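You operate a simulated robot arm through the tools that you are given. There is no shell and no other tool.

The job below is to be done with a simulated robot arm. You get a single attempt, and the scene is never put back.

Task
Put things in order on the yellow bench top. At the end: the clear cup with a white foot stands where the orange sponge stood; the white element from the yellow bench top stands on top of the glass with a green band; the gold die stands where the white element stood; the orange sponge is on the drain basket; whatever was shut is shut again. Leave all else as you found it, and nothing knocked over.

Only the result counts: the job must be done as asked and must still hold three seconds after the hand-in. Knocking over, shifting, dropping, spilling or breaking anything else fails it.

Robot
A 6-joint arm with a two-finger gripper, fixed in place. Base frame: the origin is at the foot of the arm, x ahead of it, y to its left, z up; the work surface is at about z = 0. Readings come in m, degrees, newtons and seconds.
With the tool pointing down near the work surface it reaches from about 0.24 to 0.62 m from the base axis. Its first joint turns from -66.0 to 66.0 degrees. Payload 1.37 kg.
The tool frame sits at the grasp point between the pads (the TCP): z along the fingers, y along the line on which they close. The tips reach 0.022 m beyond it. The gripper opens to 0.092 m; its body begins 0.065 m behind the TCP.
Orientation is that of the tool frame in the base frame, as [roll, pitch, yaw] about the fixed x, y, z axes, in that order (R = Rz(yaw) Ry(pitch) Rx(roll)). With the fingers straight down and closing along the base's y, the tool's x points along the base's -x, its y along +y and its z along -z.

Tools
- The arm moves only by the tool jog_arm. Its argument "deltas" is a list that holds one entry, the list of rows, each a list of 7 numbers: the shift along the tool's x, y, z in m, then the turn, a rotation vector about the tool's x, y, z in degrees, then the opening, from 0 (shut) to 1 (fully open). In form: [[[tx, ty, tz, rx, ry, rz, grip], ...]]. A call has 1 to 20 rows; each row shifts and turns the commanded pose from where the row before left it, along the tool's axes as they then stand. Each row takes 0.2 s and may step no farther than 0.05 m and 8.6 degrees from the row before; otherwise, or with a gripper value out of range, the whole call is refused. A pose out of reach is approached as far as the arm can. The call stops where the force on the tool passes 40 N (or 10 N more than at its start, if that is more) or the arm is blocked; 0.2 s more then pass. The fingers move at their own pace (about 0.0599 m/s each) and stop on an object; they squeeze with about 26 N. The grip force told is the motor's: it shows also when the fingers shut on nothing. Time passes only in rows, and 0.2 s behind the last, so rows that do not move let the fingers close. It gives the time, the measured TCP pose, the force on the tool (base axes), the opening and the grip force at its end, in the units of the frame above (readings bear some noise), with the torque about the TCP (base axes, N m) and any sound that the robot's microphone picked up.
- Cameras (640 x 400 px; columns grow to the right, rows downward): "scene" is fixed at [0.0449, -0.437, 0.5861]; the picture's right is [0.69, -0.73, 0.00], its down [-0.41, -0.38, -0.83] and it looks along [0.60, 0.57, -0.56] (base axes); focal length 252 px, centre (320, 200). "wrist" rides on the gripper at [0.071, 0.019, -0.102] in the tool frame; the picture's right is [-0.26, 0.97, 0.00], its down [-0.75, -0.20, -0.62] and it looks along [-0.60, -0.16, 0.78] (tool axes); focal length 280 px, centre (320, 200). There is no depth. A picture from a camera that has moved, and an enlarged one, comes with that camera's place and axes in the base frame and with its lens.
- get_image(camera): a new picture of that camera. The clock stands still meanwhile.
- close_up(camera, box): a new picture of the part [left, top, right, bottom] of that camera's present view, enlarged. The clock stands still meanwhile.
- job_done(): hands the job in; it is judged then, once.

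Places have to be worked out from the pictures, the camera data and where the tool is seen. Open the gripper and draw the arm clear of the work before you hand the job in, unless the task says otherwise.

The tools are called after "Emit:" as name(argument=value, ...) on one line, values as JSON. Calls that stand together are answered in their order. jog_arm: Moves the arm, as the interface text tells. Its arguments: {"type":"object","properties":{"deltas":{"type":"array"}},"required":["deltas"]} The other tools are called the same way: get_image (camera) takes a picture; close_up (camera, box) takes an enlarged picture of a part of a camera's view; job_done () hands the job in.

At the start:

```text
time_s: 0.0
position: [0.4934, 0.0644, 0.3341]
ee_rot: [179.9, 0.0, 179.9]
wrist_force: [0.1, 0.9, -0.1]
moment: [-0.01, -0.02, 0.01]
width: 0.0919
gripper_force: 0.0
```

scene: 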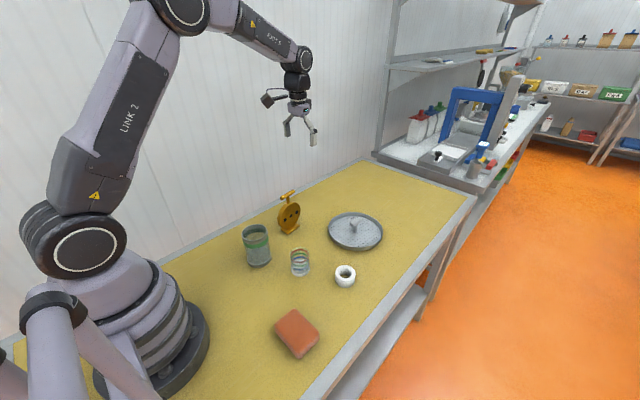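
wrist: 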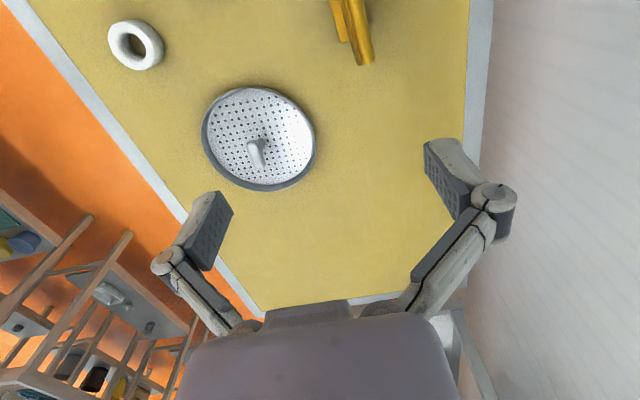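

The pictures show a sponge, a white ring, a small glass, a green-banded glass, a gold object and a perforated round thing. I'll take close-ups to identify each item before moving anything.

Emit:
close_up(camera="scene", box=[220, 180, 400, 292])

Emit:
close_up(camera="scene", box=[230, 260, 390, 360])

Emit:
close_up(camera="scene", box=[380, 40, 540, 190])

Emit:
close_up(camera="wrist", box=[100, 0, 420, 200])

```text
3.56 times, centred on (310, 236) of scene
camera zoom: at [0.0449, -0.437, 0.5861], right [0.69, -0.73, 0.0], down [-0.41, -0.38, -0.83], along [0.6, 0.57, -0.56], focal length 895 px, centre (356, 72)
```

zoom: 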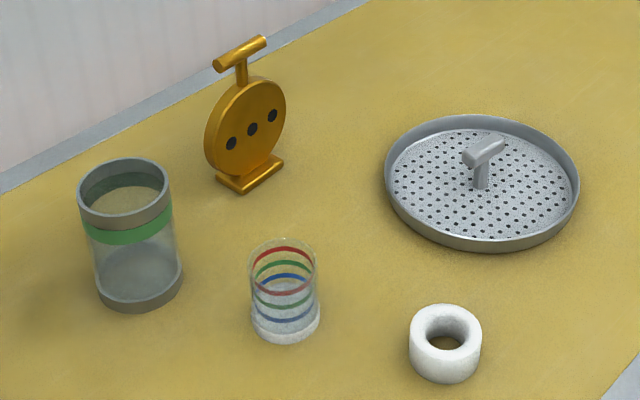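

```text
4.00 times, centred on (310, 310) of scene
camera zoom: at [0.0449, -0.437, 0.5861], right [0.69, -0.73, 0.0], down [-0.41, -0.38, -0.83], along [0.6, 0.57, -0.56], focal length 1007 px, centre (360, -240)
```

zoom: 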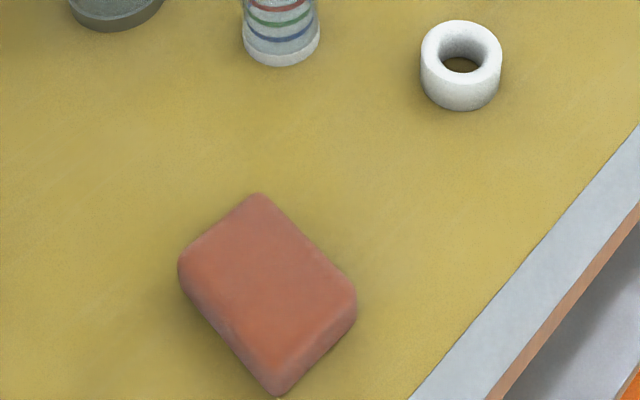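

```text
2.67 times, centred on (460, 115) of scene
camera zoom: at [0.0449, -0.437, 0.5861], right [0.69, -0.73, 0.0], down [-0.41, -0.38, -0.83], along [0.6, 0.57, -0.56], focal length 671 px, centre (-53, 427)
```

zoom: 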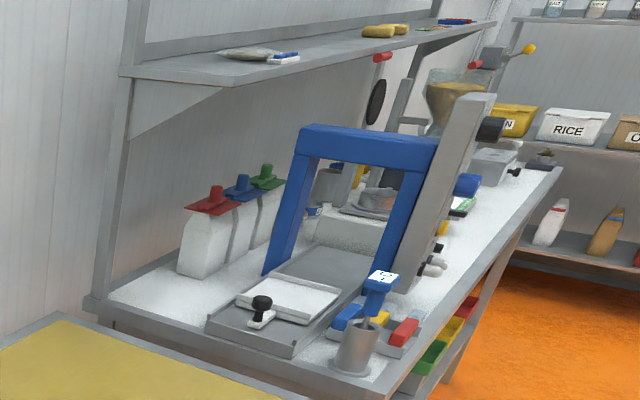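

```text
2.00 times, centred on (260, 100) of wrist
camera zoom: at [0.4242, 0.083, 0.4369], right [0.26, 0.97, 0.0], down [0.75, -0.2, 0.62], along [0.6, -0.16, -0.78], focal length 561 px, centre (440, 400)
```

zoom: 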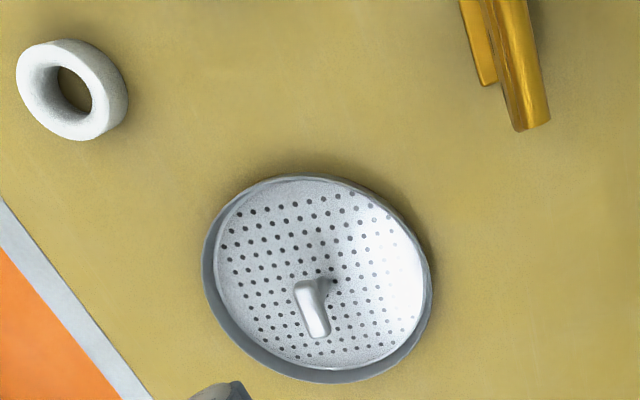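

The gold die stands upright at about (0.466, 0.105), and the glass at about (0.304, 0.06). The small cup is near (0.367, -0.054), the ring near (0.432, -0.168), the sponge near (0.23, -0.19) and the basket near (0.61, -0.07). I'll move the hand back, staying high, to look at the green-banded glass and see whether it has a lid.

Emit:
jog_arm(deltas=[[[0.045, 0, 0, 0, 0, 0, 1], [0.045, 0, 0, 0, 0, 0, 1], [0.045, 0, 0, 0, 0, 0, 1], [0.045, 0, 0, 0, 0, 0, 1], [0.04, 0, 0, 0, 0, 0, 1]]])

Emit:
get_image(camera="wrist")

```text
time_s: 1.2
position: [0.2739, 0.0669, 0.3339]
ee_rot: [179.9, 0.0, -180.0]
wrist_force: [0.2, 0.4, -1.0]
moment: [0.02, -0.02, -0.01]
width: 0.0921
gripper_force: 0.0
```

```text
taken
camera wrist: at [0.2036, 0.0844, 0.4365], right [0.26, 0.97, 0.0], down [0.75, -0.2, 0.62], along [0.6, -0.16, -0.78], focal length 280 px, centre (320, 200)
```

wrist: 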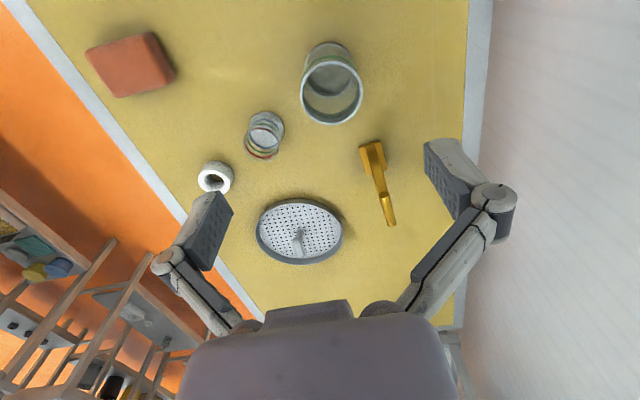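

The whole bench is now in view from above, so I'll enlarge the green-banded glass and each other object.

Emit:
close_up(camera="wrist", box=[280, 20, 400, 140])

Emit:
close_up(camera="wrist", box=[180, 90, 310, 210])

Emit:
close_up(camera="wrist", box=[70, 10, 210, 120])

Emit:
close_up(camera="wrist", box=[240, 120, 420, 280])

```text
3.33 times, centred on (340, 80) of wrist
camera zoom: at [0.2036, 0.0844, 0.4365], right [0.26, 0.97, 0.0], down [0.75, -0.2, 0.62], along [0.6, -0.16, -0.78], focal length 935 px, centre (253, 600)
```

zoom: 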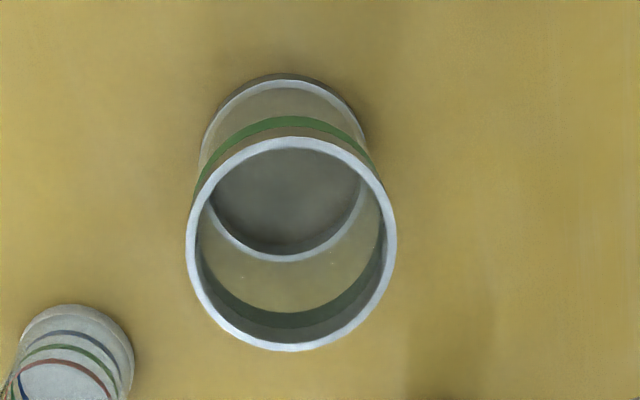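

```text
3.33 times, centred on (245, 150) of wrist
camera zoom: at [0.2036, 0.0844, 0.4365], right [0.26, 0.97, 0.0], down [0.75, -0.2, 0.62], along [0.6, -0.16, -0.78], focal length 935 px, centre (570, 367)
```

zoom: 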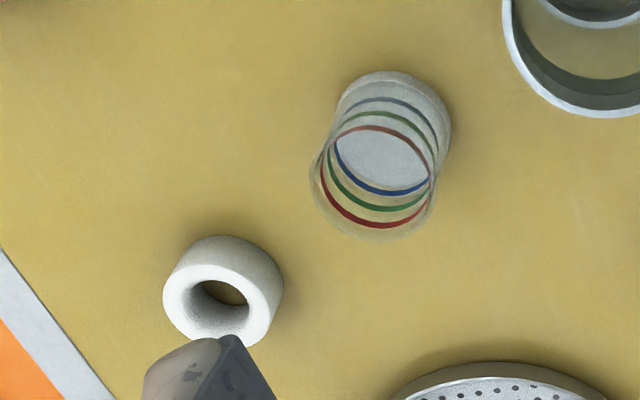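

```text
3.64 times, centred on (140, 65) of wrist
camera zoom: at [0.2036, 0.0844, 0.4365], right [0.26, 0.97, 0.0], down [0.75, -0.2, 0.62], along [0.6, -0.16, -0.78], focal length 1020 px, centre (974, 691)
```

zoom: 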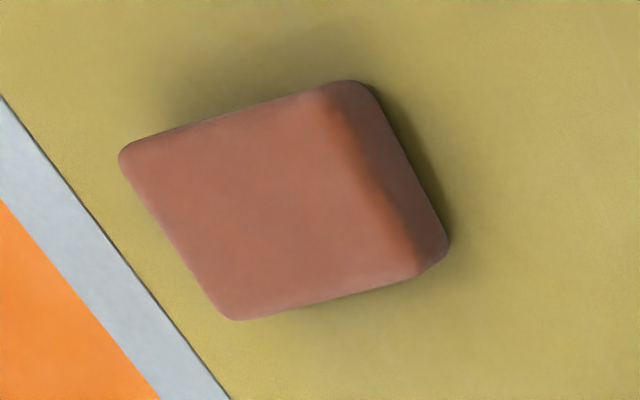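

```text
2.50 times, centred on (330, 200) of wrist
camera zoom: at [0.2036, 0.0844, 0.4365], right [0.26, 0.97, 0.0], down [0.75, -0.2, 0.62], along [0.6, -0.16, -0.78], focal length 701 px, centre (295, 200)
```

zoom: 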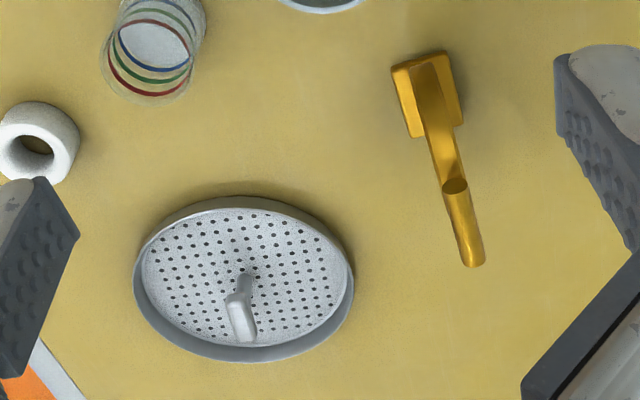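

The glass looks open, but a clear cover is possible. I'll zoom in tighter on it and on the ring to compare their sizes.

Emit:
close_up(camera="wrist", box=[296, 36, 368, 128])

Emit:
close_up(camera="scene", box=[236, 218, 280, 272])

Emit:
close_up(camera="scene", box=[326, 256, 366, 294])

Emit:
close_up(camera="scene", box=[320, 200, 390, 258])

```text
4.35 times, centred on (332, 82) of wrist
camera zoom: at [0.2036, 0.0844, 0.4365], right [0.26, 0.97, 0.0], down [0.75, -0.2, 0.62], along [0.6, -0.16, -0.78], focal length 1219 px, centre (268, 713)
```

zoom: 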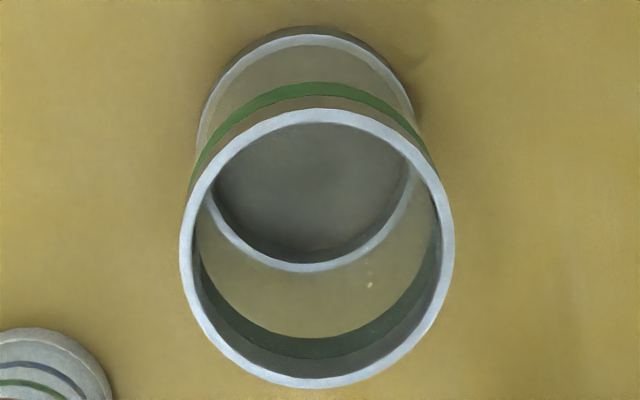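

```text
7.41 times, centred on (258, 245) of scene
camera zoom: at [0.0449, -0.437, 0.5861], right [0.69, -0.73, 0.0], down [-0.41, -0.38, -0.83], along [0.6, 0.57, -0.56], focal length 1865 px, centre (779, -133)
```

zoom: 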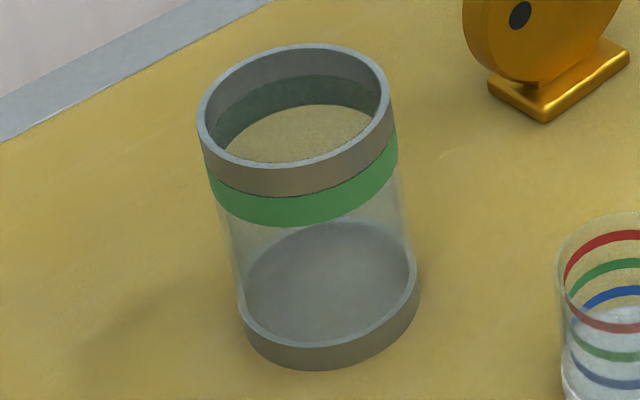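

```text
10.53 times, centred on (346, 275) of scene
camera zoom: at [0.0449, -0.437, 0.5861], right [0.69, -0.73, 0.0], down [-0.41, -0.38, -0.83], along [0.6, 0.57, -0.56], focal length 2650 px, centre (46, -590)
```

zoom: 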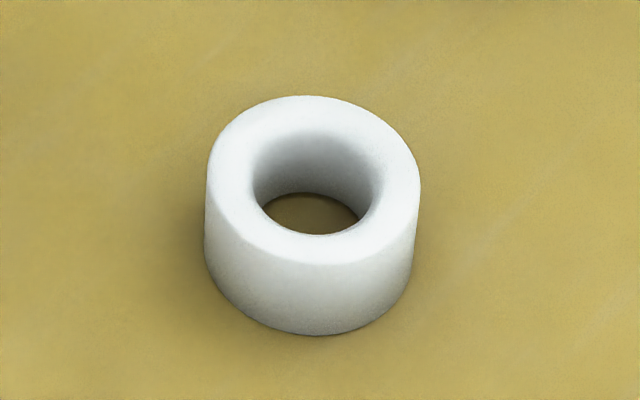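

```text
6.90 times, centred on (355, 229) of scene
camera zoom: at [0.0449, -0.437, 0.5861], right [0.69, -0.73, 0.0], down [-0.41, -0.38, -0.83], along [0.6, 0.57, -0.56], focal length 1736 px, centre (79, 0)
```

zoom: 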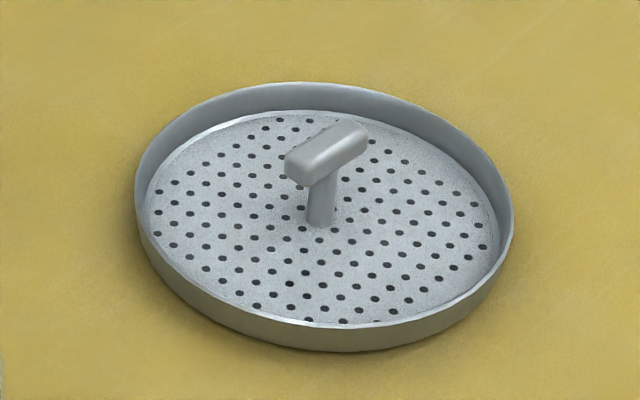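

The glass is open at the top, with its rim slightly wider than the ring's outer diameter, so I'll measure that properly later. The sponge goes first: it measures about 0.061 by 0.081 m with its long axis along y, centred near (0.230, -0.190), so I'll hover above it.

Emit:
jog_arm(deltas=[[[0.0073, -0.0428, 0.02, 0, 0, 0, 1], [0.0073, -0.0428, 0.02, 0, 0, 0, 1], [0.0073, -0.0428, 0.02, 0, 0, 0, 1], [0.0073, -0.0428, 0.02, 0, 0, 0, 1], [0.0073, -0.0428, 0.02, 0, 0, 0, 1], [0.0073, -0.0428, 0.02, 0, 0, 0, 1], [0, 0, 0, 0, 0, 0, 1]]])

Emit:
get_image(camera="wrist")

Emit:
get_image(camera="scene")

```text
time_s: 2.8
position: [0.2302, -0.1938, 0.217]
ee_rot: [-180.0, 0.0, -180.0]
wrist_force: [0.5, -0.2, 1.2]
moment: [0.02, 0.0, -0.03]
width: 0.0922
gripper_force: 0.1
```

```text
taken
camera wrist: at [0.1606, -0.1758, 0.3189], right [0.26, 0.97, 0.0], down [0.75, -0.2, 0.63], along [0.6, -0.16, -0.78], focal length 280 px, centre (320, 200)
```

wrist: 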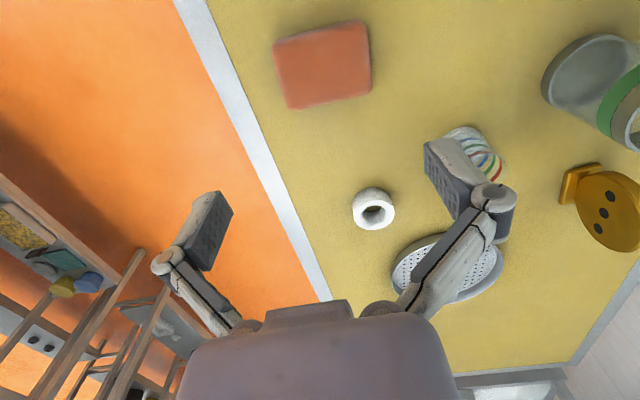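

```text
taken
```

scene: 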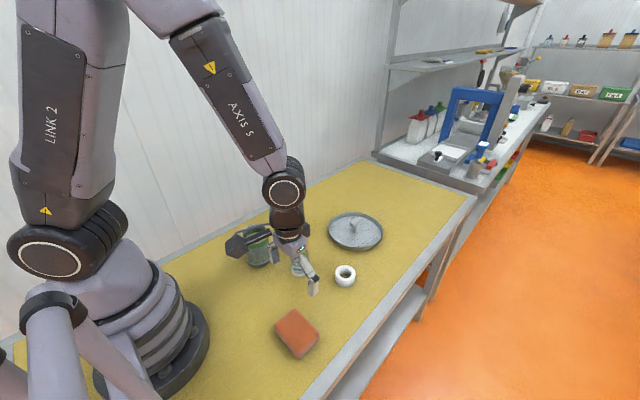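

The sponge is in the upper middle of the wrist view. I'll enlarge it to fix its position and thickness.

Emit:
close_up(camera="wrist", box=[250, 5, 410, 115])

Emit:
close_up(camera="scene", box=[264, 300, 332, 365])

Emit:
close_up(camera="wrist", box=[340, 110, 520, 310])

```text
3.64 times, centred on (330, 60) of wrist
camera zoom: at [0.1606, -0.1758, 0.3189], right [0.26, 0.97, 0.0], down [0.75, -0.2, 0.63], along [0.6, -0.16, -0.78], focal length 1020 px, centre (284, 709)
```

zoom: 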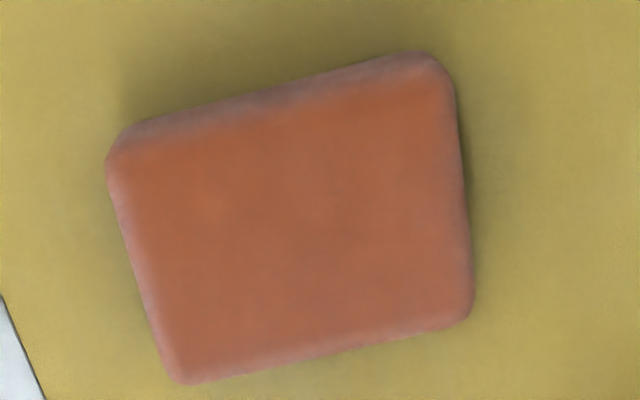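

```text
6.15 times, centred on (298, 332) of scene
camera zoom: at [0.0449, -0.437, 0.5861], right [0.69, -0.73, 0.0], down [-0.41, -0.38, -0.83], along [0.6, 0.57, -0.56], focal length 1549 px, centre (455, -615)
```

zoom: 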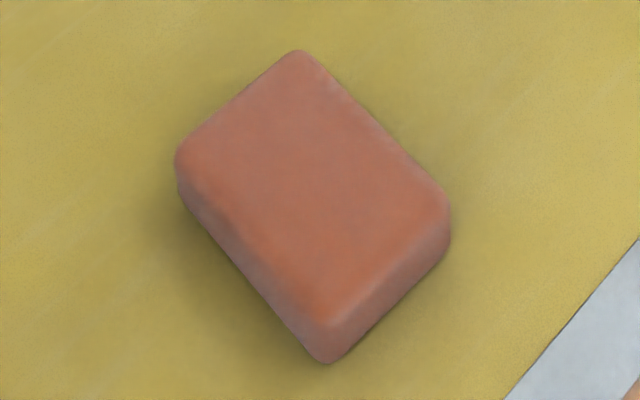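

```text
2.00 times, centred on (430, 210) of wrist
camera zoom: at [0.1606, -0.1758, 0.3189], right [0.26, 0.97, 0.0], down [0.75, -0.2, 0.63], along [0.6, -0.16, -0.78], focal length 561 px, centre (100, 180)
```

zoom: 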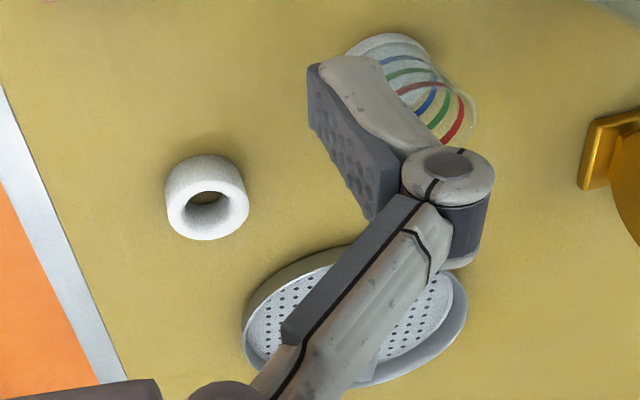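

The sponge centre works out to about (0.2295, -0.1906), with its long side near 0.086 m and turned about 2° clockwise. I'll align to that and come down to z≈0.10, then check the fingers against its edges.

Emit:
jog_arm(deltas=[[[0.0002, 0.001, 0.038, 0, 0, 0.9, 1], [0.0002, 0.001, 0.038, 0, 0, 0.9, 1], [0.0002, 0.001, 0.038, 0, 0, 0, 1], [0, 0, 0, 0, 0, 0, 1]]])

Emit:
get_image(camera="wrist")

```text
time_s: 3.8
position: [0.2271, -0.1914, 0.1022]
ee_rot: [-180.0, 0.0, 178.2]
wrist_force: [0.3, 0.9, 0.0]
moment: [-0.01, 0.01, 0.0]
width: 0.0923
gripper_force: 0.1
```

```text
taken
camera wrist: at [0.1586, -0.1707, 0.2045], right [0.29, 0.96, 0.0], down [0.75, -0.23, 0.63], along [0.6, -0.18, -0.78], focal length 280 px, centre (320, 200)
```

wrist: 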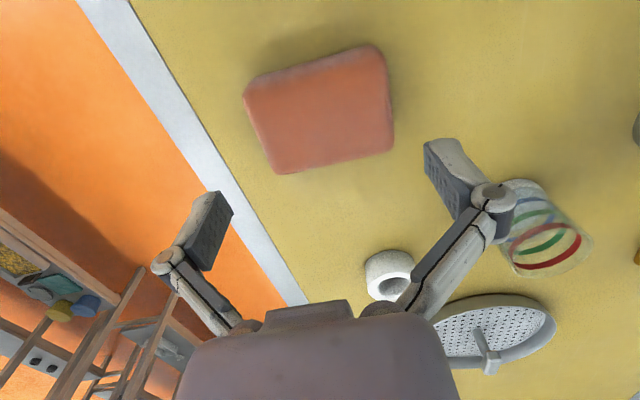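

The sponge centre reads about (0.230, -0.191) again, close to directly under the hand. I'll go down to z≈0.062, with the tips just above the sponge top, and check that both fingers straddle it.

Emit:
jog_arm(deltas=[[[0, 0, 0.02, 0, 0, 0, 1], [0, 0, 0.02, 0, 0, 0, 1], [0, 0, 0, 0, 0, 0, 1], [0, 0, 0, 0, 0, 0, 1]]])

Emit:
get_image(camera="wrist")

Emit:
close_up(camera="wrist", box=[180, 70, 480, 260])

Emit:
close_up(camera="scene", box=[240, 260, 360, 370])

```text
time_s: 4.8
position: [0.2285, -0.1908, 0.0608]
ee_rot: [-179.9, 0.0, 178.1]
wrist_force: [0.0, -0.5, 0.2]
moment: [-0.02, 0.03, -0.03]
width: 0.0919
gripper_force: 0.1
```

```text
taken
camera wrist: at [0.1588, -0.1702, 0.1633], right [0.29, 0.96, 0.0], down [0.75, -0.23, 0.62], along [0.6, -0.18, -0.78], focal length 280 px, centre (320, 200)
```

wrist: 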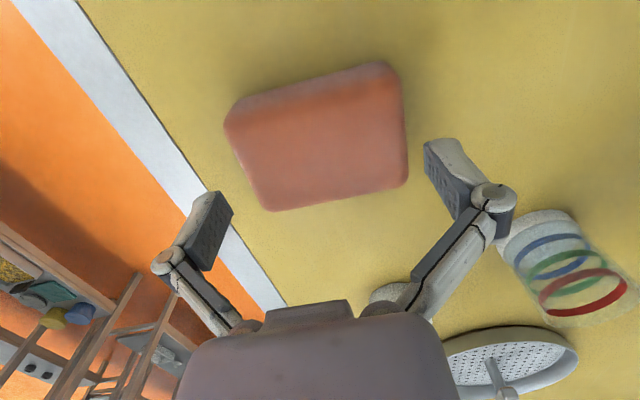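

```text
2.11 times, centred on (330, 165) of wrist
camera zoom: at [0.1588, -0.1702, 0.1633], right [0.29, 0.96, 0.0], down [0.75, -0.23, 0.62], along [0.6, -0.18, -0.78], focal length 590 px, centre (299, 274)
```

zoom: 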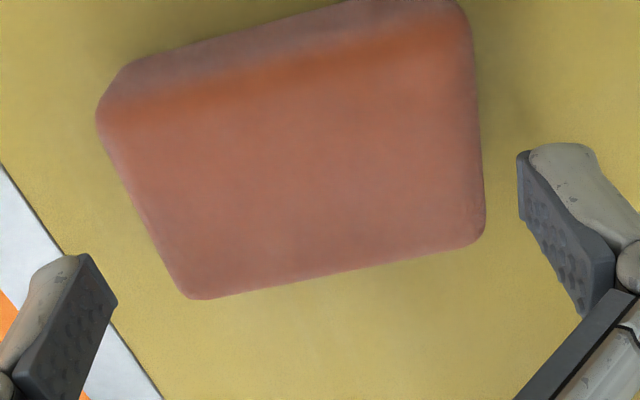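

```text
3.64 times, centred on (300, 315) of scene
camera zoom: at [0.0449, -0.437, 0.5861], right [0.69, -0.73, 0.0], down [-0.41, -0.38, -0.83], along [0.6, 0.57, -0.56], focal length 916 px, centre (393, -218)
```

zoom: 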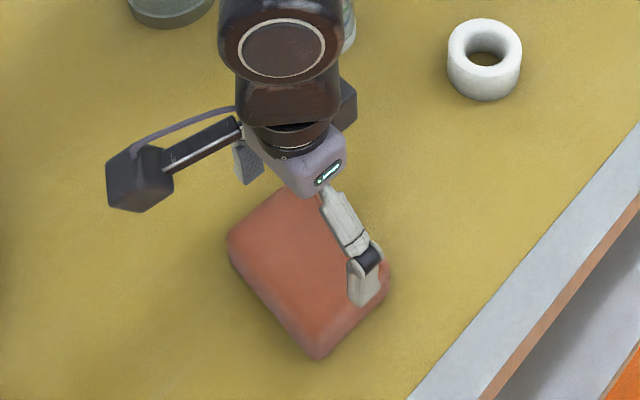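

The sponge centre is within about 1–2 mm of the hand axis, with roughly 2.7 mm clearance on each side. I'll lower in small steps to z≈0.036 and watch the force.

Emit:
jog_arm(deltas=[[[-0.001, 0.0003, 0.006, 0, 0, 0, 1], [0, 0, 0.006, 0, 0, 0, 1], [0, 0, 0.006, 0, 0, 0, 1], [0, 0, 0.006, 0, 0, 0, 1], [0, 0, 0, 0, 0, 0, 1]]])

Emit:
close_up(camera="wrist", box=[180, 70, 480, 260])

```text
time_s: 6.0
position: [0.2305, -0.189, 0.0356]
ee_rot: [-180.0, -0.1, 178.2]
wrist_force: [0.2, -0.3, -0.4]
moment: [-0.01, 0.0, 0.01]
width: 0.0918
gripper_force: 0.0
```

```text
2.11 times, centred on (330, 165) of wrist
camera zoom: at [0.1611, -0.1688, 0.1382], right [0.29, 0.96, 0.0], down [0.75, -0.23, 0.63], along [0.6, -0.18, -0.78], focal length 590 px, centre (299, 274)
```

zoom: 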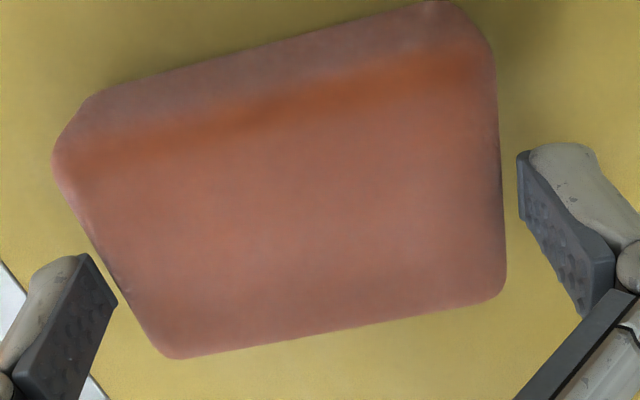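

There is no contact force and the fingers straddle the sponge, so I'll close the gripper on it.

Emit:
jog_arm(deltas=[[[0, 0, 0, 0, 0, 0, 0.85], [0, 0, 0, 0, 0, 0, 0.7], [0, 0, 0, 0, 0, 0, 0.5], [0, 0, 0, 0, 0, 0, 0.5]]])

```text
time_s: 7.0
position: [0.2318, -0.1897, 0.0358]
ee_rot: [180.0, 0.0, 178.1]
wrist_force: [-0.1, 1.3, 11.9]
moment: [-0.05, -0.04, -0.01]
width: 0.0891
gripper_force: 25.9
```

The fingers stopped at 0.089 m with grip force 26 N, and there's an upward force of 12 N. I'll look before lifting.

Emit:
get_image(camera="wrist")

Emit:
close_up(camera="scene", box=[240, 260, 360, 370])

```text
taken
camera wrist: at [0.1611, -0.1689, 0.1384], right [0.29, 0.96, 0.0], down [0.75, -0.23, 0.63], along [0.6, -0.18, -0.78], focal length 280 px, centre (320, 200)
```

wrist: 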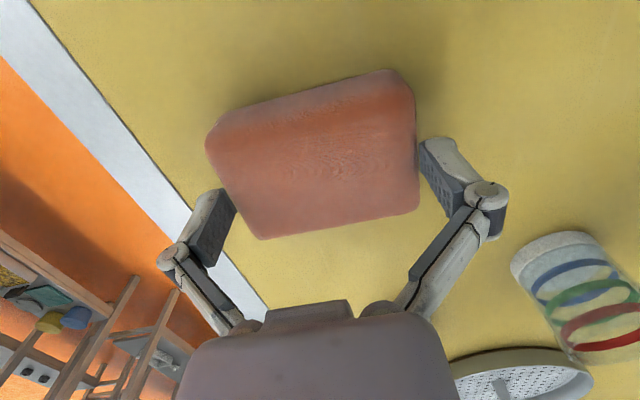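

```text
3.64 times, centred on (300, 315) of scene
camera zoom: at [0.0449, -0.437, 0.5862], right [0.69, -0.73, 0.0], down [-0.41, -0.38, -0.83], along [0.6, 0.57, -0.56], focal length 916 px, centre (393, -218)
```

zoom: 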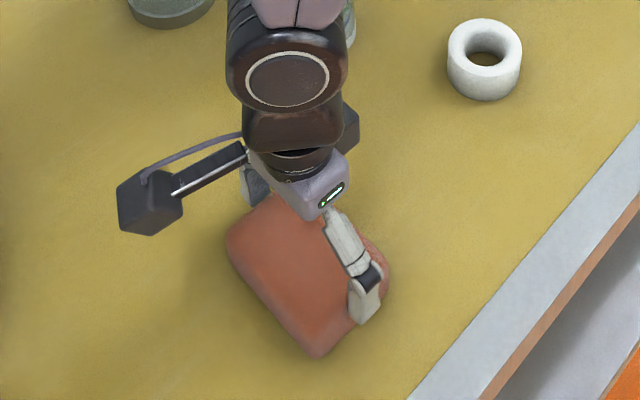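

The grip looks sound, with the sponge squeezed between both pads. I'll lift it slowly and check that it comes along.

Emit:
jog_arm(deltas=[[[0, 0, -0.01, 0, 0, 0, 0.5], [0, 0, -0.02, 0, 0, 0, 0.5], [0, 0, -0.03, 0, 0, 0, 0.5], [0, 0, 0, 0, 0, 0, 0.5]]])

Emit:
get_image(camera="wrist")

Emit:
get_image(camera="scene")

```text
time_s: 8.0
position: [0.2307, -0.1887, 0.0978]
ee_rot: [-180.0, -0.1, 178.2]
wrist_force: [0.0, -0.9, -0.9]
moment: [0.04, 0.01, 0.0]
width: 0.0888
gripper_force: 25.8
```

```text
taken
camera wrist: at [0.1606, -0.1687, 0.2005], right [0.29, 0.96, 0.0], down [0.75, -0.23, 0.62], along [0.6, -0.18, -0.78], focal length 280 px, centre (320, 200)
```

wrist: 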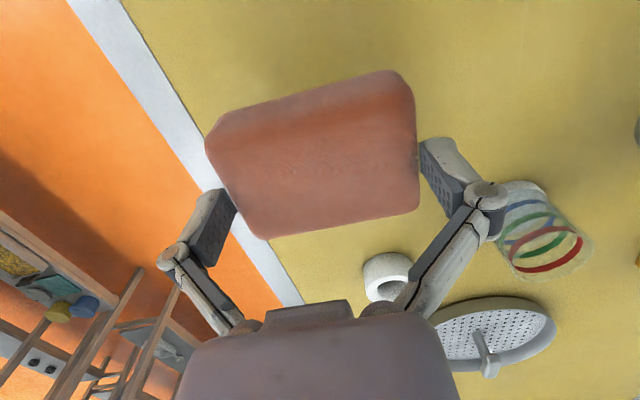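

```text
taken
```

scene: 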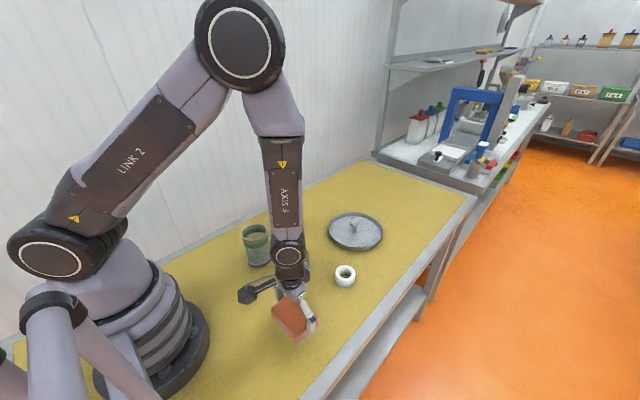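

The sponge is held and lifted clean. I'll raise it to z≈0.22 and turn the hand 88°, so the sponge's long axis lies along x beside the basket's handle bar.

Emit:
jog_arm(deltas=[[[0, 0, -0.041, 0, 0, 0, 0.5], [0, 0, -0.041, 0, 0, 0, 0.5], [0, 0, -0.041, 0, 0, 0, 0.5], [0, 0, 0, 0, 0, 8, 0.5], [0, 0, 0, 0, 0, 8, 0.5], [0, 0, 0, 0, 0, 8, 0.5], [0, 0, 0, 0, 0, 8, 0.5], [0, 0, 0, 0, 0, 8, 0.5], [0, 0, 0, 0, 0, 8, 0.5], [0, 0, 0, 0, 0, 8, 0.5], [0, 0, 0, 0, 0, 8, 0.5], [0, 0, 0, 0, 0, 8, 0.5], [0, 0, 0, 0, 0, 8, 0.5], [0, 0, 0, 0, 0, 8, 0.5], [0, 0, 0, 0, 0, 0, 0.5]]])

Emit:
get_image(camera="wrist")

```text
time_s: 11.2
position: [0.233, -0.1878, 0.2204]
ee_rot: [-180.0, 0.0, 90.2]
wrist_force: [0.0, 0.2, -0.3]
moment: [0.02, -0.06, -0.03]
width: 0.089
gripper_force: 26.1
```

```text
taken
camera wrist: at [0.2517, -0.1179, 0.3216], right [0.97, -0.26, 0.0], down [-0.2, -0.75, 0.62], along [-0.16, -0.6, -0.78], focal length 280 px, centre (320, 200)
```

wrist: 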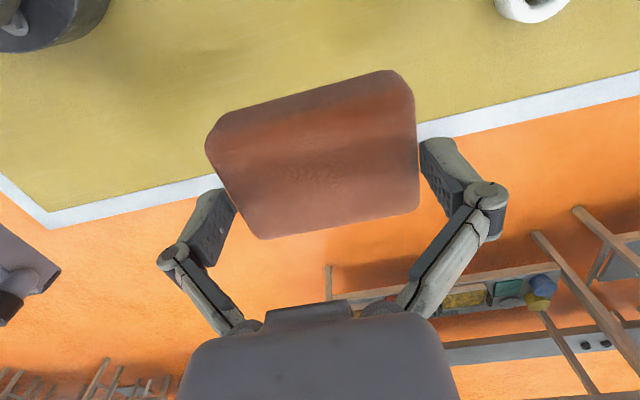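

The turn worked. I'll move to a spot where the basket appears unobstructed at the upper right of the wrist view, to place it exactly.

Emit:
jog_arm(deltas=[[[0.039, 0.026, -0.003, 0, 0, 0, 0.5], [0.039, 0.026, -0.003, 0, 0, 0, 0.5], [0.039, 0.026, -0.003, 0, 0, 0, 0.5], [0.039, 0.026, -0.003, 0, 0, 0, 0.5], [0.039, 0.026, -0.003, 0, 0, 0, 0.5], [0.039, 0.026, -0.003, 0, 0, 0, 0.5], [0, 0, 0, 0, 0, 0, 0.5], [0, 0, 0, 0, 0, 0, 0.5]]])

Emit:
get_image(camera="wrist")

Emit:
close_up(camera="wrist", box=[420, 20, 640, 200])

```text
time_s: 13.0
position: [0.3884, 0.0454, 0.2388]
ee_rot: [179.9, 0.0, 90.2]
wrist_force: [0.6, -0.4, -0.5]
moment: [-0.01, 0.02, 0.01]
width: 0.0889
gripper_force: 26.2
```

```text
taken
camera wrist: at [0.406, 0.1142, 0.3413], right [0.97, -0.26, 0.0], down [-0.2, -0.75, 0.62], along [-0.16, -0.6, -0.78], focal length 280 px, centre (320, 200)
```

wrist: 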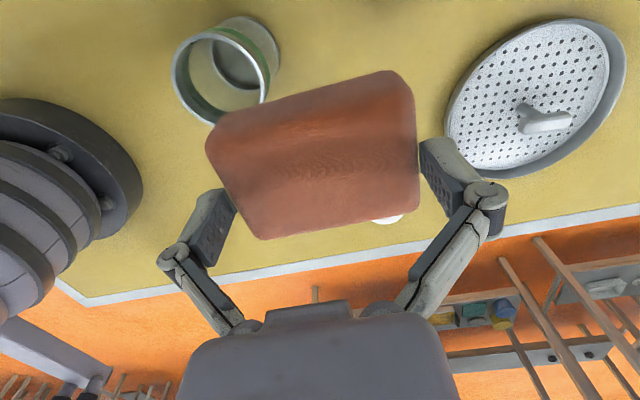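

```text
2.22 times, centred on (530, 110) of wrist
camera zoom: at [0.406, 0.1142, 0.3413], right [0.97, -0.26, 0.0], down [-0.2, -0.75, 0.62], along [-0.16, -0.6, -0.78], focal length 623 px, centre (-147, 400)
```

zoom: 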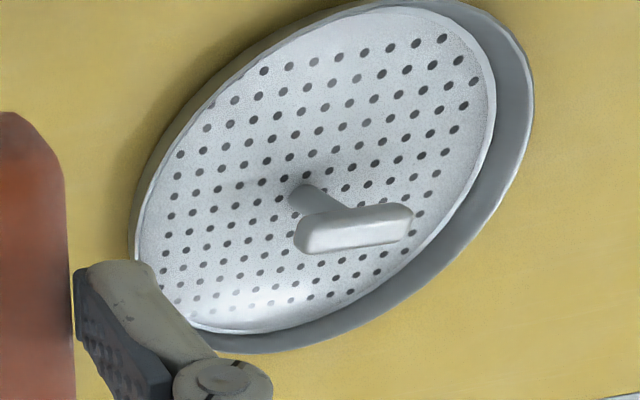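

The basket plate centre comes out near (0.607, -0.066), radius about 0.088, with the handle bar running nearly along x at y≈-0.068. I'll hover the sponge over the +y half of the plate at z≈0.134 and check again.

Emit:
jog_arm(deltas=[[[-0.0133, 0.0423, 0, 0, 0, 0, 0.5], [-0.0133, 0.0423, 0, 0, 0, 0, 0.5], [-0.0133, 0.0423, 0, 0, 0, 0, 0.5], [-0.0133, 0.0423, 0, 0, 0, 0, 0.5], [-0.0133, 0.0423, 0, 0, 0, 0, 0.5], [0, 0, 0.035, 0, 0, 0, 0.5], [0, 0, 0.035, 0, 0, 0, 0.5], [0, 0, 0.035, 0, 0, 0, 0.5], [0, 0, 0, 0, 0, 0, 0.5], [0, 0, 0, 0, 0, 0, 0.5]]])

Emit:
get_image(camera="wrist")

Emit:
close_up(camera="scene", box=[290, 160, 430, 270])

```text
time_s: 15.2
position: [0.5989, -0.0208, 0.1311]
ee_rot: [-179.9, 0.0, 90.3]
wrist_force: [-0.3, 0.2, 0.2]
moment: [0.01, -0.02, 0.0]
width: 0.0891
gripper_force: 25.6
```

```text
taken
camera wrist: at [0.6174, 0.0487, 0.2333], right [0.97, -0.26, 0.0], down [-0.2, -0.75, 0.62], along [-0.16, -0.6, -0.78], focal length 280 px, centre (320, 200)
```

wrist: 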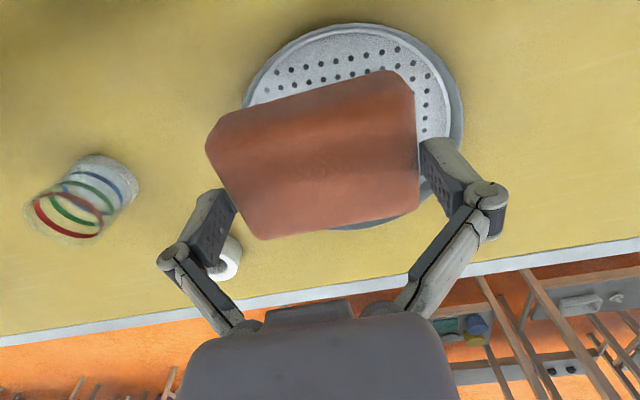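

```text
3.64 times, centred on (360, 215) of scene
camera zoom: at [0.0449, -0.437, 0.5861], right [0.69, -0.73, 0.0], down [-0.41, -0.38, -0.83], along [0.6, 0.57, -0.56], focal length 916 px, centre (174, 146)
```

zoom: 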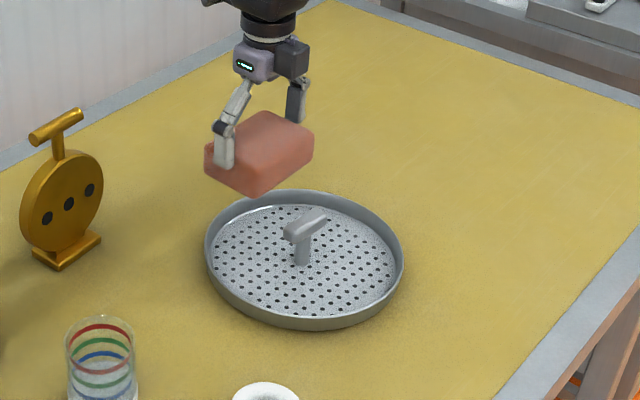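

The scene view agrees with the tool pose to within a millimetre or two. It puts the basket centre at about (0.612, -0.070), with the bar's +y face near y=-0.061. I'll shift the sponge to about (0.611, -0.0255) and lower it to just above the plate.

Emit:
jog_arm(deltas=[[[-0.0047, 0.012, 0, 0, 0, 0, 0.5], [0, 0, 0.025, 0, 0, 0, 0.5], [0, 0, 0.025, 0, 0, 0, 0.5], [0, 0, 0.01, 0, 0, 0, 0.5], [0, 0, 0, 0, 0, 0, 0.5], [0, 0, 0, 0, 0, 0, 0.5]]])

Emit:
get_image(camera="wrist")

Emit:
close_up(camera="scene", box=[310, 180, 410, 260])

```text
time_s: 16.6
position: [0.6103, -0.0266, 0.0714]
ee_rot: [-180.0, 0.1, 90.3]
wrist_force: [-0.4, 0.2, -0.2]
moment: [-0.01, -0.01, 0.01]
width: 0.089
gripper_force: 26.2
```

```text
taken
camera wrist: at [0.6295, 0.0436, 0.1742], right [0.97, -0.26, 0.0], down [-0.2, -0.75, 0.62], along [-0.16, -0.6, -0.78], focal length 280 px, centre (320, 200)
```

wrist: 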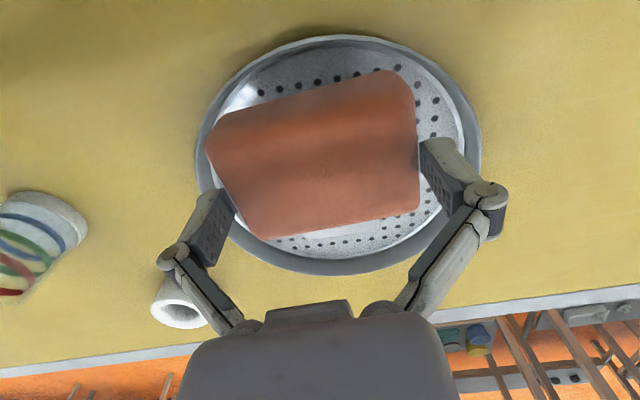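

```text
5.00 times, centred on (360, 220) of scene
camera zoom: at [0.0449, -0.437, 0.5861], right [0.69, -0.73, 0.0], down [-0.41, -0.38, -0.83], along [0.6, 0.57, -0.56], focal length 1259 px, centre (120, 100)
```

zoom: 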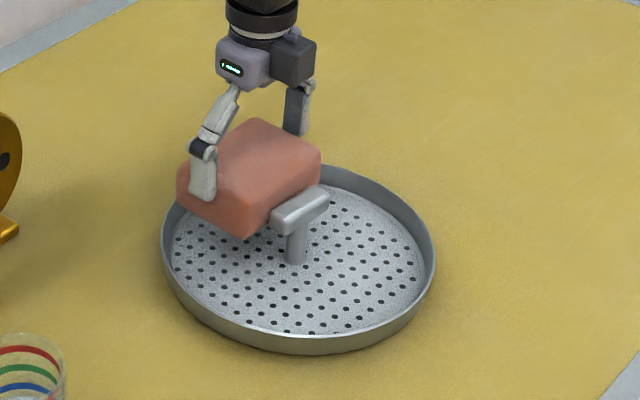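

The sponge already sits beside the bar, below its top, without contact. I'll ease down in small steps until it touches the plate.

Emit:
jog_arm(deltas=[[[0.001, 0, 0.01, 0, 0, 0, 0.5], [0, 0, 0.008, 0, 0, 0, 0.5], [0, 0, 0.004, 0, 0, 0, 0.5], [0, 0, 0.003, 0, 0, 0, 0.5], [0, 0, 0, 0, 0, 0, 0.5]]])

Emit:
close_up(camera="scene", box=[310, 180, 410, 260])

```text
time_s: 17.8
position: [0.6104, -0.0253, 0.0489]
ee_rot: [179.7, 0.0, 90.2]
wrist_force: [5.2, -9.0, 18.2]
moment: [0.26, -0.17, -0.09]
width: 0.0894
gripper_force: 26.2
```

```text
5.00 times, centred on (360, 220) of scene
camera zoom: at [0.0448, -0.437, 0.5862], right [0.69, -0.73, 0.0], down [-0.41, -0.38, -0.83], along [0.6, 0.57, -0.56], focal length 1259 px, centre (120, 100)
```

zoom: 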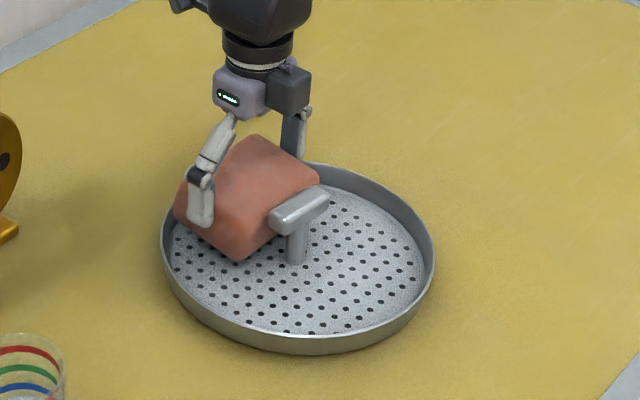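

Contact came early, with forces of +5 N in x and -9 N in y. That suggests the sponge's (-x, +y) corner is on the basket rim. I'll lift a little, shift 4 mm in +x and 2 mm in -y, and lower again.

Emit:
jog_arm(deltas=[[[0, 0, -0.006, 0, 0, 0, 0.5], [-0.002, 0.004, 0, 0, 0, 0, 0.5], [0, 0, 0, 0, 0, 0, 0.5], [0, 0, 0.003, 0, 0, 0, 0.5], [0, 0, 0.003, 0, 0, 0, 0.5], [0, 0, 0, 0, 0, 0, 0.5]]])

Emit:
close_up(camera="scene", box=[310, 180, 410, 260])

Emit:
get_image(camera="wrist")

```text
time_s: 19.2
position: [0.6146, -0.0261, 0.0482]
ee_rot: [179.8, 0.0, 90.3]
wrist_force: [-2.4, 2.2, 9.0]
moment: [0.19, -0.36, -0.08]
width: 0.089
gripper_force: 26.1
```

```text
5.00 times, centred on (360, 220) of scene
camera zoom: at [0.0448, -0.437, 0.5862], right [0.69, -0.73, 0.0], down [-0.41, -0.38, -0.83], along [0.6, 0.57, -0.56], focal length 1259 px, centre (120, 100)
```

zoom: 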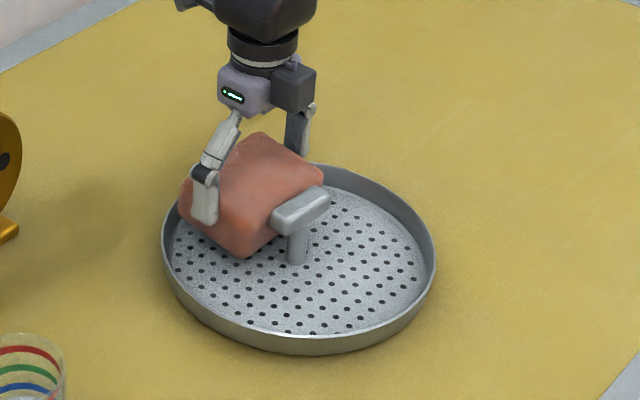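

```text
taken
camera wrist: at [0.6339, 0.0445, 0.151], right [0.97, -0.26, 0.0], down [-0.2, -0.75, 0.62], along [-0.16, -0.6, -0.78], focal length 280 px, centre (320, 200)
```

wrist: 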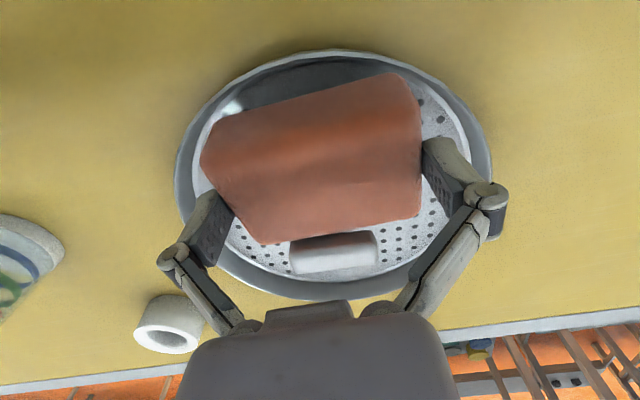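

Now only about 9 N upward and little side force, and the wrist view shows a clear gap between sponge and bar. I'll press 2 mm lower to see whether it is seated.

Emit:
jog_arm(deltas=[[[0, 0, 0.002, 0, 0, 0, 0.5], [0, 0, 0, 0, 0, 0, 0.5]]])

```text
time_s: 19.8
position: [0.6151, -0.0263, 0.0459]
ee_rot: [179.8, 0.1, 90.2]
wrist_force: [-3.5, 1.6, 19.6]
moment: [0.13, 0.09, -0.11]
width: 0.0892
gripper_force: 26.3
```

The load rises with a near-zero moment, so the sponge is flat on the plate. I'll unload slightly, open the gripper and rise straight up.

Emit:
jog_arm(deltas=[[[0, 0, -0.0015, 0, 0, 0, 0.5], [0, 0, 0, 0, 0, 0, 1], [0, 0, 0, 0, 0, 0, 1], [0, 0, 0, 0, 0, 0, 1]]])

Emit:
get_image(camera="wrist")

```text
time_s: 20.8
position: [0.6144, -0.0265, 0.0471]
ee_rot: [180.0, 0.0, 90.2]
wrist_force: [0.2, 0.5, 0.5]
moment: [0.01, 0.02, 0.02]
width: 0.0922
gripper_force: 0.0
```

```text
taken
camera wrist: at [0.6337, 0.0433, 0.149], right [0.97, -0.26, 0.0], down [-0.2, -0.75, 0.63], along [-0.16, -0.6, -0.78], focal length 280 px, centre (320, 200)
```

wrist: 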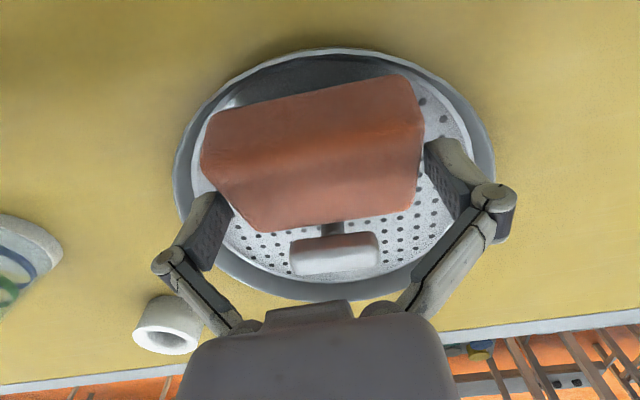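

Released with no residual force, and the sponge sits flat with a gap to the bar. I'll rise straight up.

Emit:
jog_arm(deltas=[[[0, 0, -0.01, 0, 0, 0, 1], [0, 0, -0.02, 0, 0, 0, 1], [0, 0, -0.04, 0, 0, 0, 1], [0, 0, -0.04, 0, 0, 0, 1], [0, 0, -0.04, 0, 0, 0, 1], [0, 0, 0, 0, 0, 0, 1]]])

Emit:
get_image(camera="wrist")

Emit:
close_up(camera="scene", box=[290, 170, 420, 270])

```text
time_s: 22.2
position: [0.6143, -0.0238, 0.201]
ee_rot: [179.9, 0.0, 90.2]
wrist_force: [-0.3, -0.3, -0.1]
moment: [0.01, 0.01, 0.01]
width: 0.0922
gripper_force: 0.2
```

```text
taken
camera wrist: at [0.6335, 0.046, 0.3026], right [0.97, -0.26, 0.0], down [-0.2, -0.75, 0.62], along [-0.16, -0.6, -0.78], focal length 280 px, centre (320, 200)
```

wrist: 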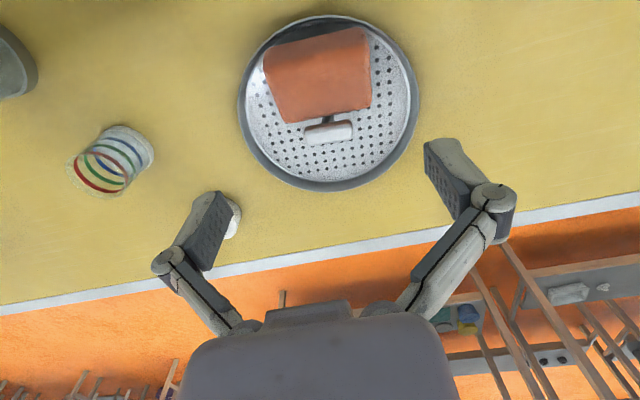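

```text
4.00 times, centred on (355, 220) of scene
camera zoom: at [0.0449, -0.437, 0.5861], right [0.69, -0.73, 0.0], down [-0.41, -0.38, -0.83], along [0.6, 0.57, -0.56], focal length 1007 px, centre (180, 120)
```

zoom: 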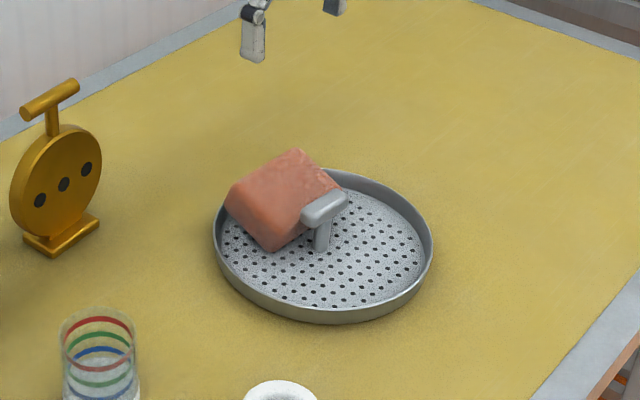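

The sponge may be leaning with one edge on the rim, so I'll zoom in.

Emit:
close_up(camera="scene", box=[335, 200, 405, 255])

Emit:
close_up(camera="wrist", box=[230, 5, 430, 200])

```text
7.27 times, centred on (370, 228) of scene
camera zoom: at [0.0449, -0.437, 0.5861], right [0.69, -0.73, 0.0], down [-0.41, -0.38, -0.83], along [0.6, 0.57, -0.56], focal length 1831 px, centre (-44, 0)
```

zoom: 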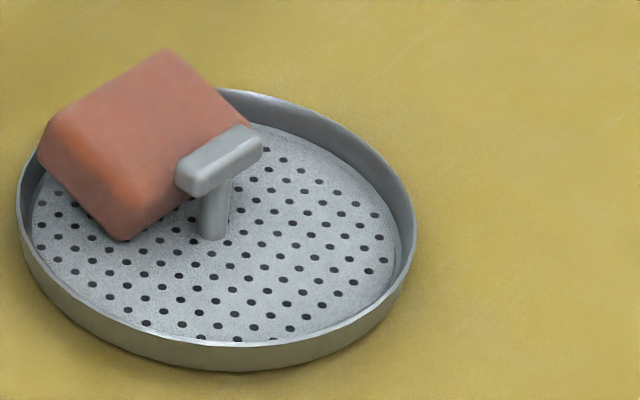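

```text
2.05 times, centred on (330, 102) of wrist
camera zoom: at [0.6335, 0.046, 0.3026], right [0.97, -0.26, 0.0], down [-0.2, -0.75, 0.62], along [-0.16, -0.6, -0.78], focal length 575 px, centre (300, 400)
```

zoom: 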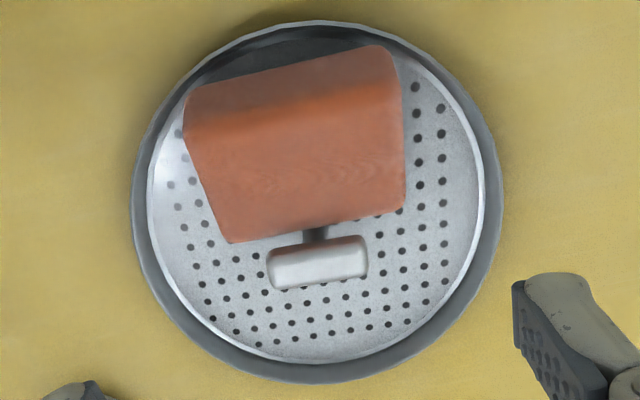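

The sponge's +y edge is resting up on the rim, a tilt of about 10°, and there is about 7 mm of free gap to the bar. I'll close the fingers, come down outside the +y side above rim height, and nudge it about 5 mm in -y so it drops flat.

Emit:
jog_arm(deltas=[[[0.036, -0.001, 0, 0, 0, 0, 0.5], [0.036, 0, 0, 0, 0, 0, 0], [0, 0, 0, 0, 0, 0, 0], [0, 0, 0.04, 0, 0, 0, 0], [0, 0, 0.04, 0, 0, 0, 0], [0, 0, 0.04, 0, 0, 0, 0], [0, 0, 0.03, 0, 0, 0, 0], [0, 0, 0, 0, 0, 0, 0], [0, 0, 0, 0, 0, 0, 0]]])

Emit:
get_image(camera="wrist")

Emit:
close_up(camera="scene", box=[320, 180, 420, 260])

```text
time_s: 24.2
position: [0.6129, 0.0472, 0.0463]
ee_rot: [180.0, 0.1, 90.2]
wrist_force: [0.0, 0.5, -0.3]
moment: [0.01, 0.0, 0.02]
width: 0.0
gripper_force: 26.0
```

```text
taken
camera wrist: at [0.6322, 0.117, 0.1494], right [0.97, -0.26, 0.0], down [-0.2, -0.75, 0.62], along [-0.16, -0.6, -0.78], focal length 280 px, centre (320, 200)
```

wrist: 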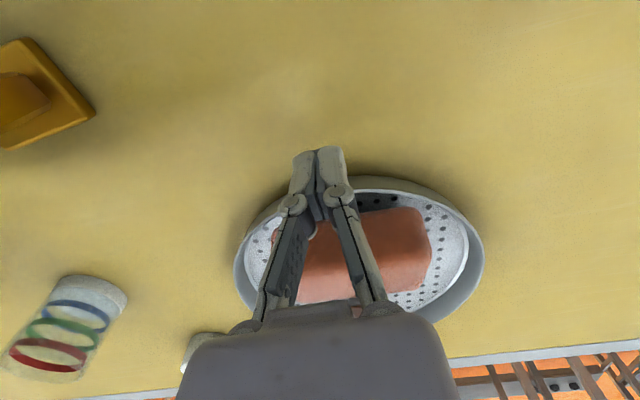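

```text
5.00 times, centred on (370, 220) of scene
camera zoom: at [0.0449, -0.437, 0.5861], right [0.69, -0.73, 0.0], down [-0.41, -0.38, -0.83], along [0.6, 0.57, -0.56], focal length 1259 px, centre (70, 100)
```

zoom: 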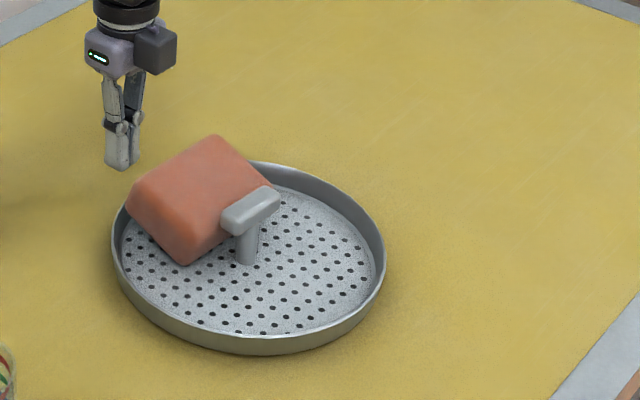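

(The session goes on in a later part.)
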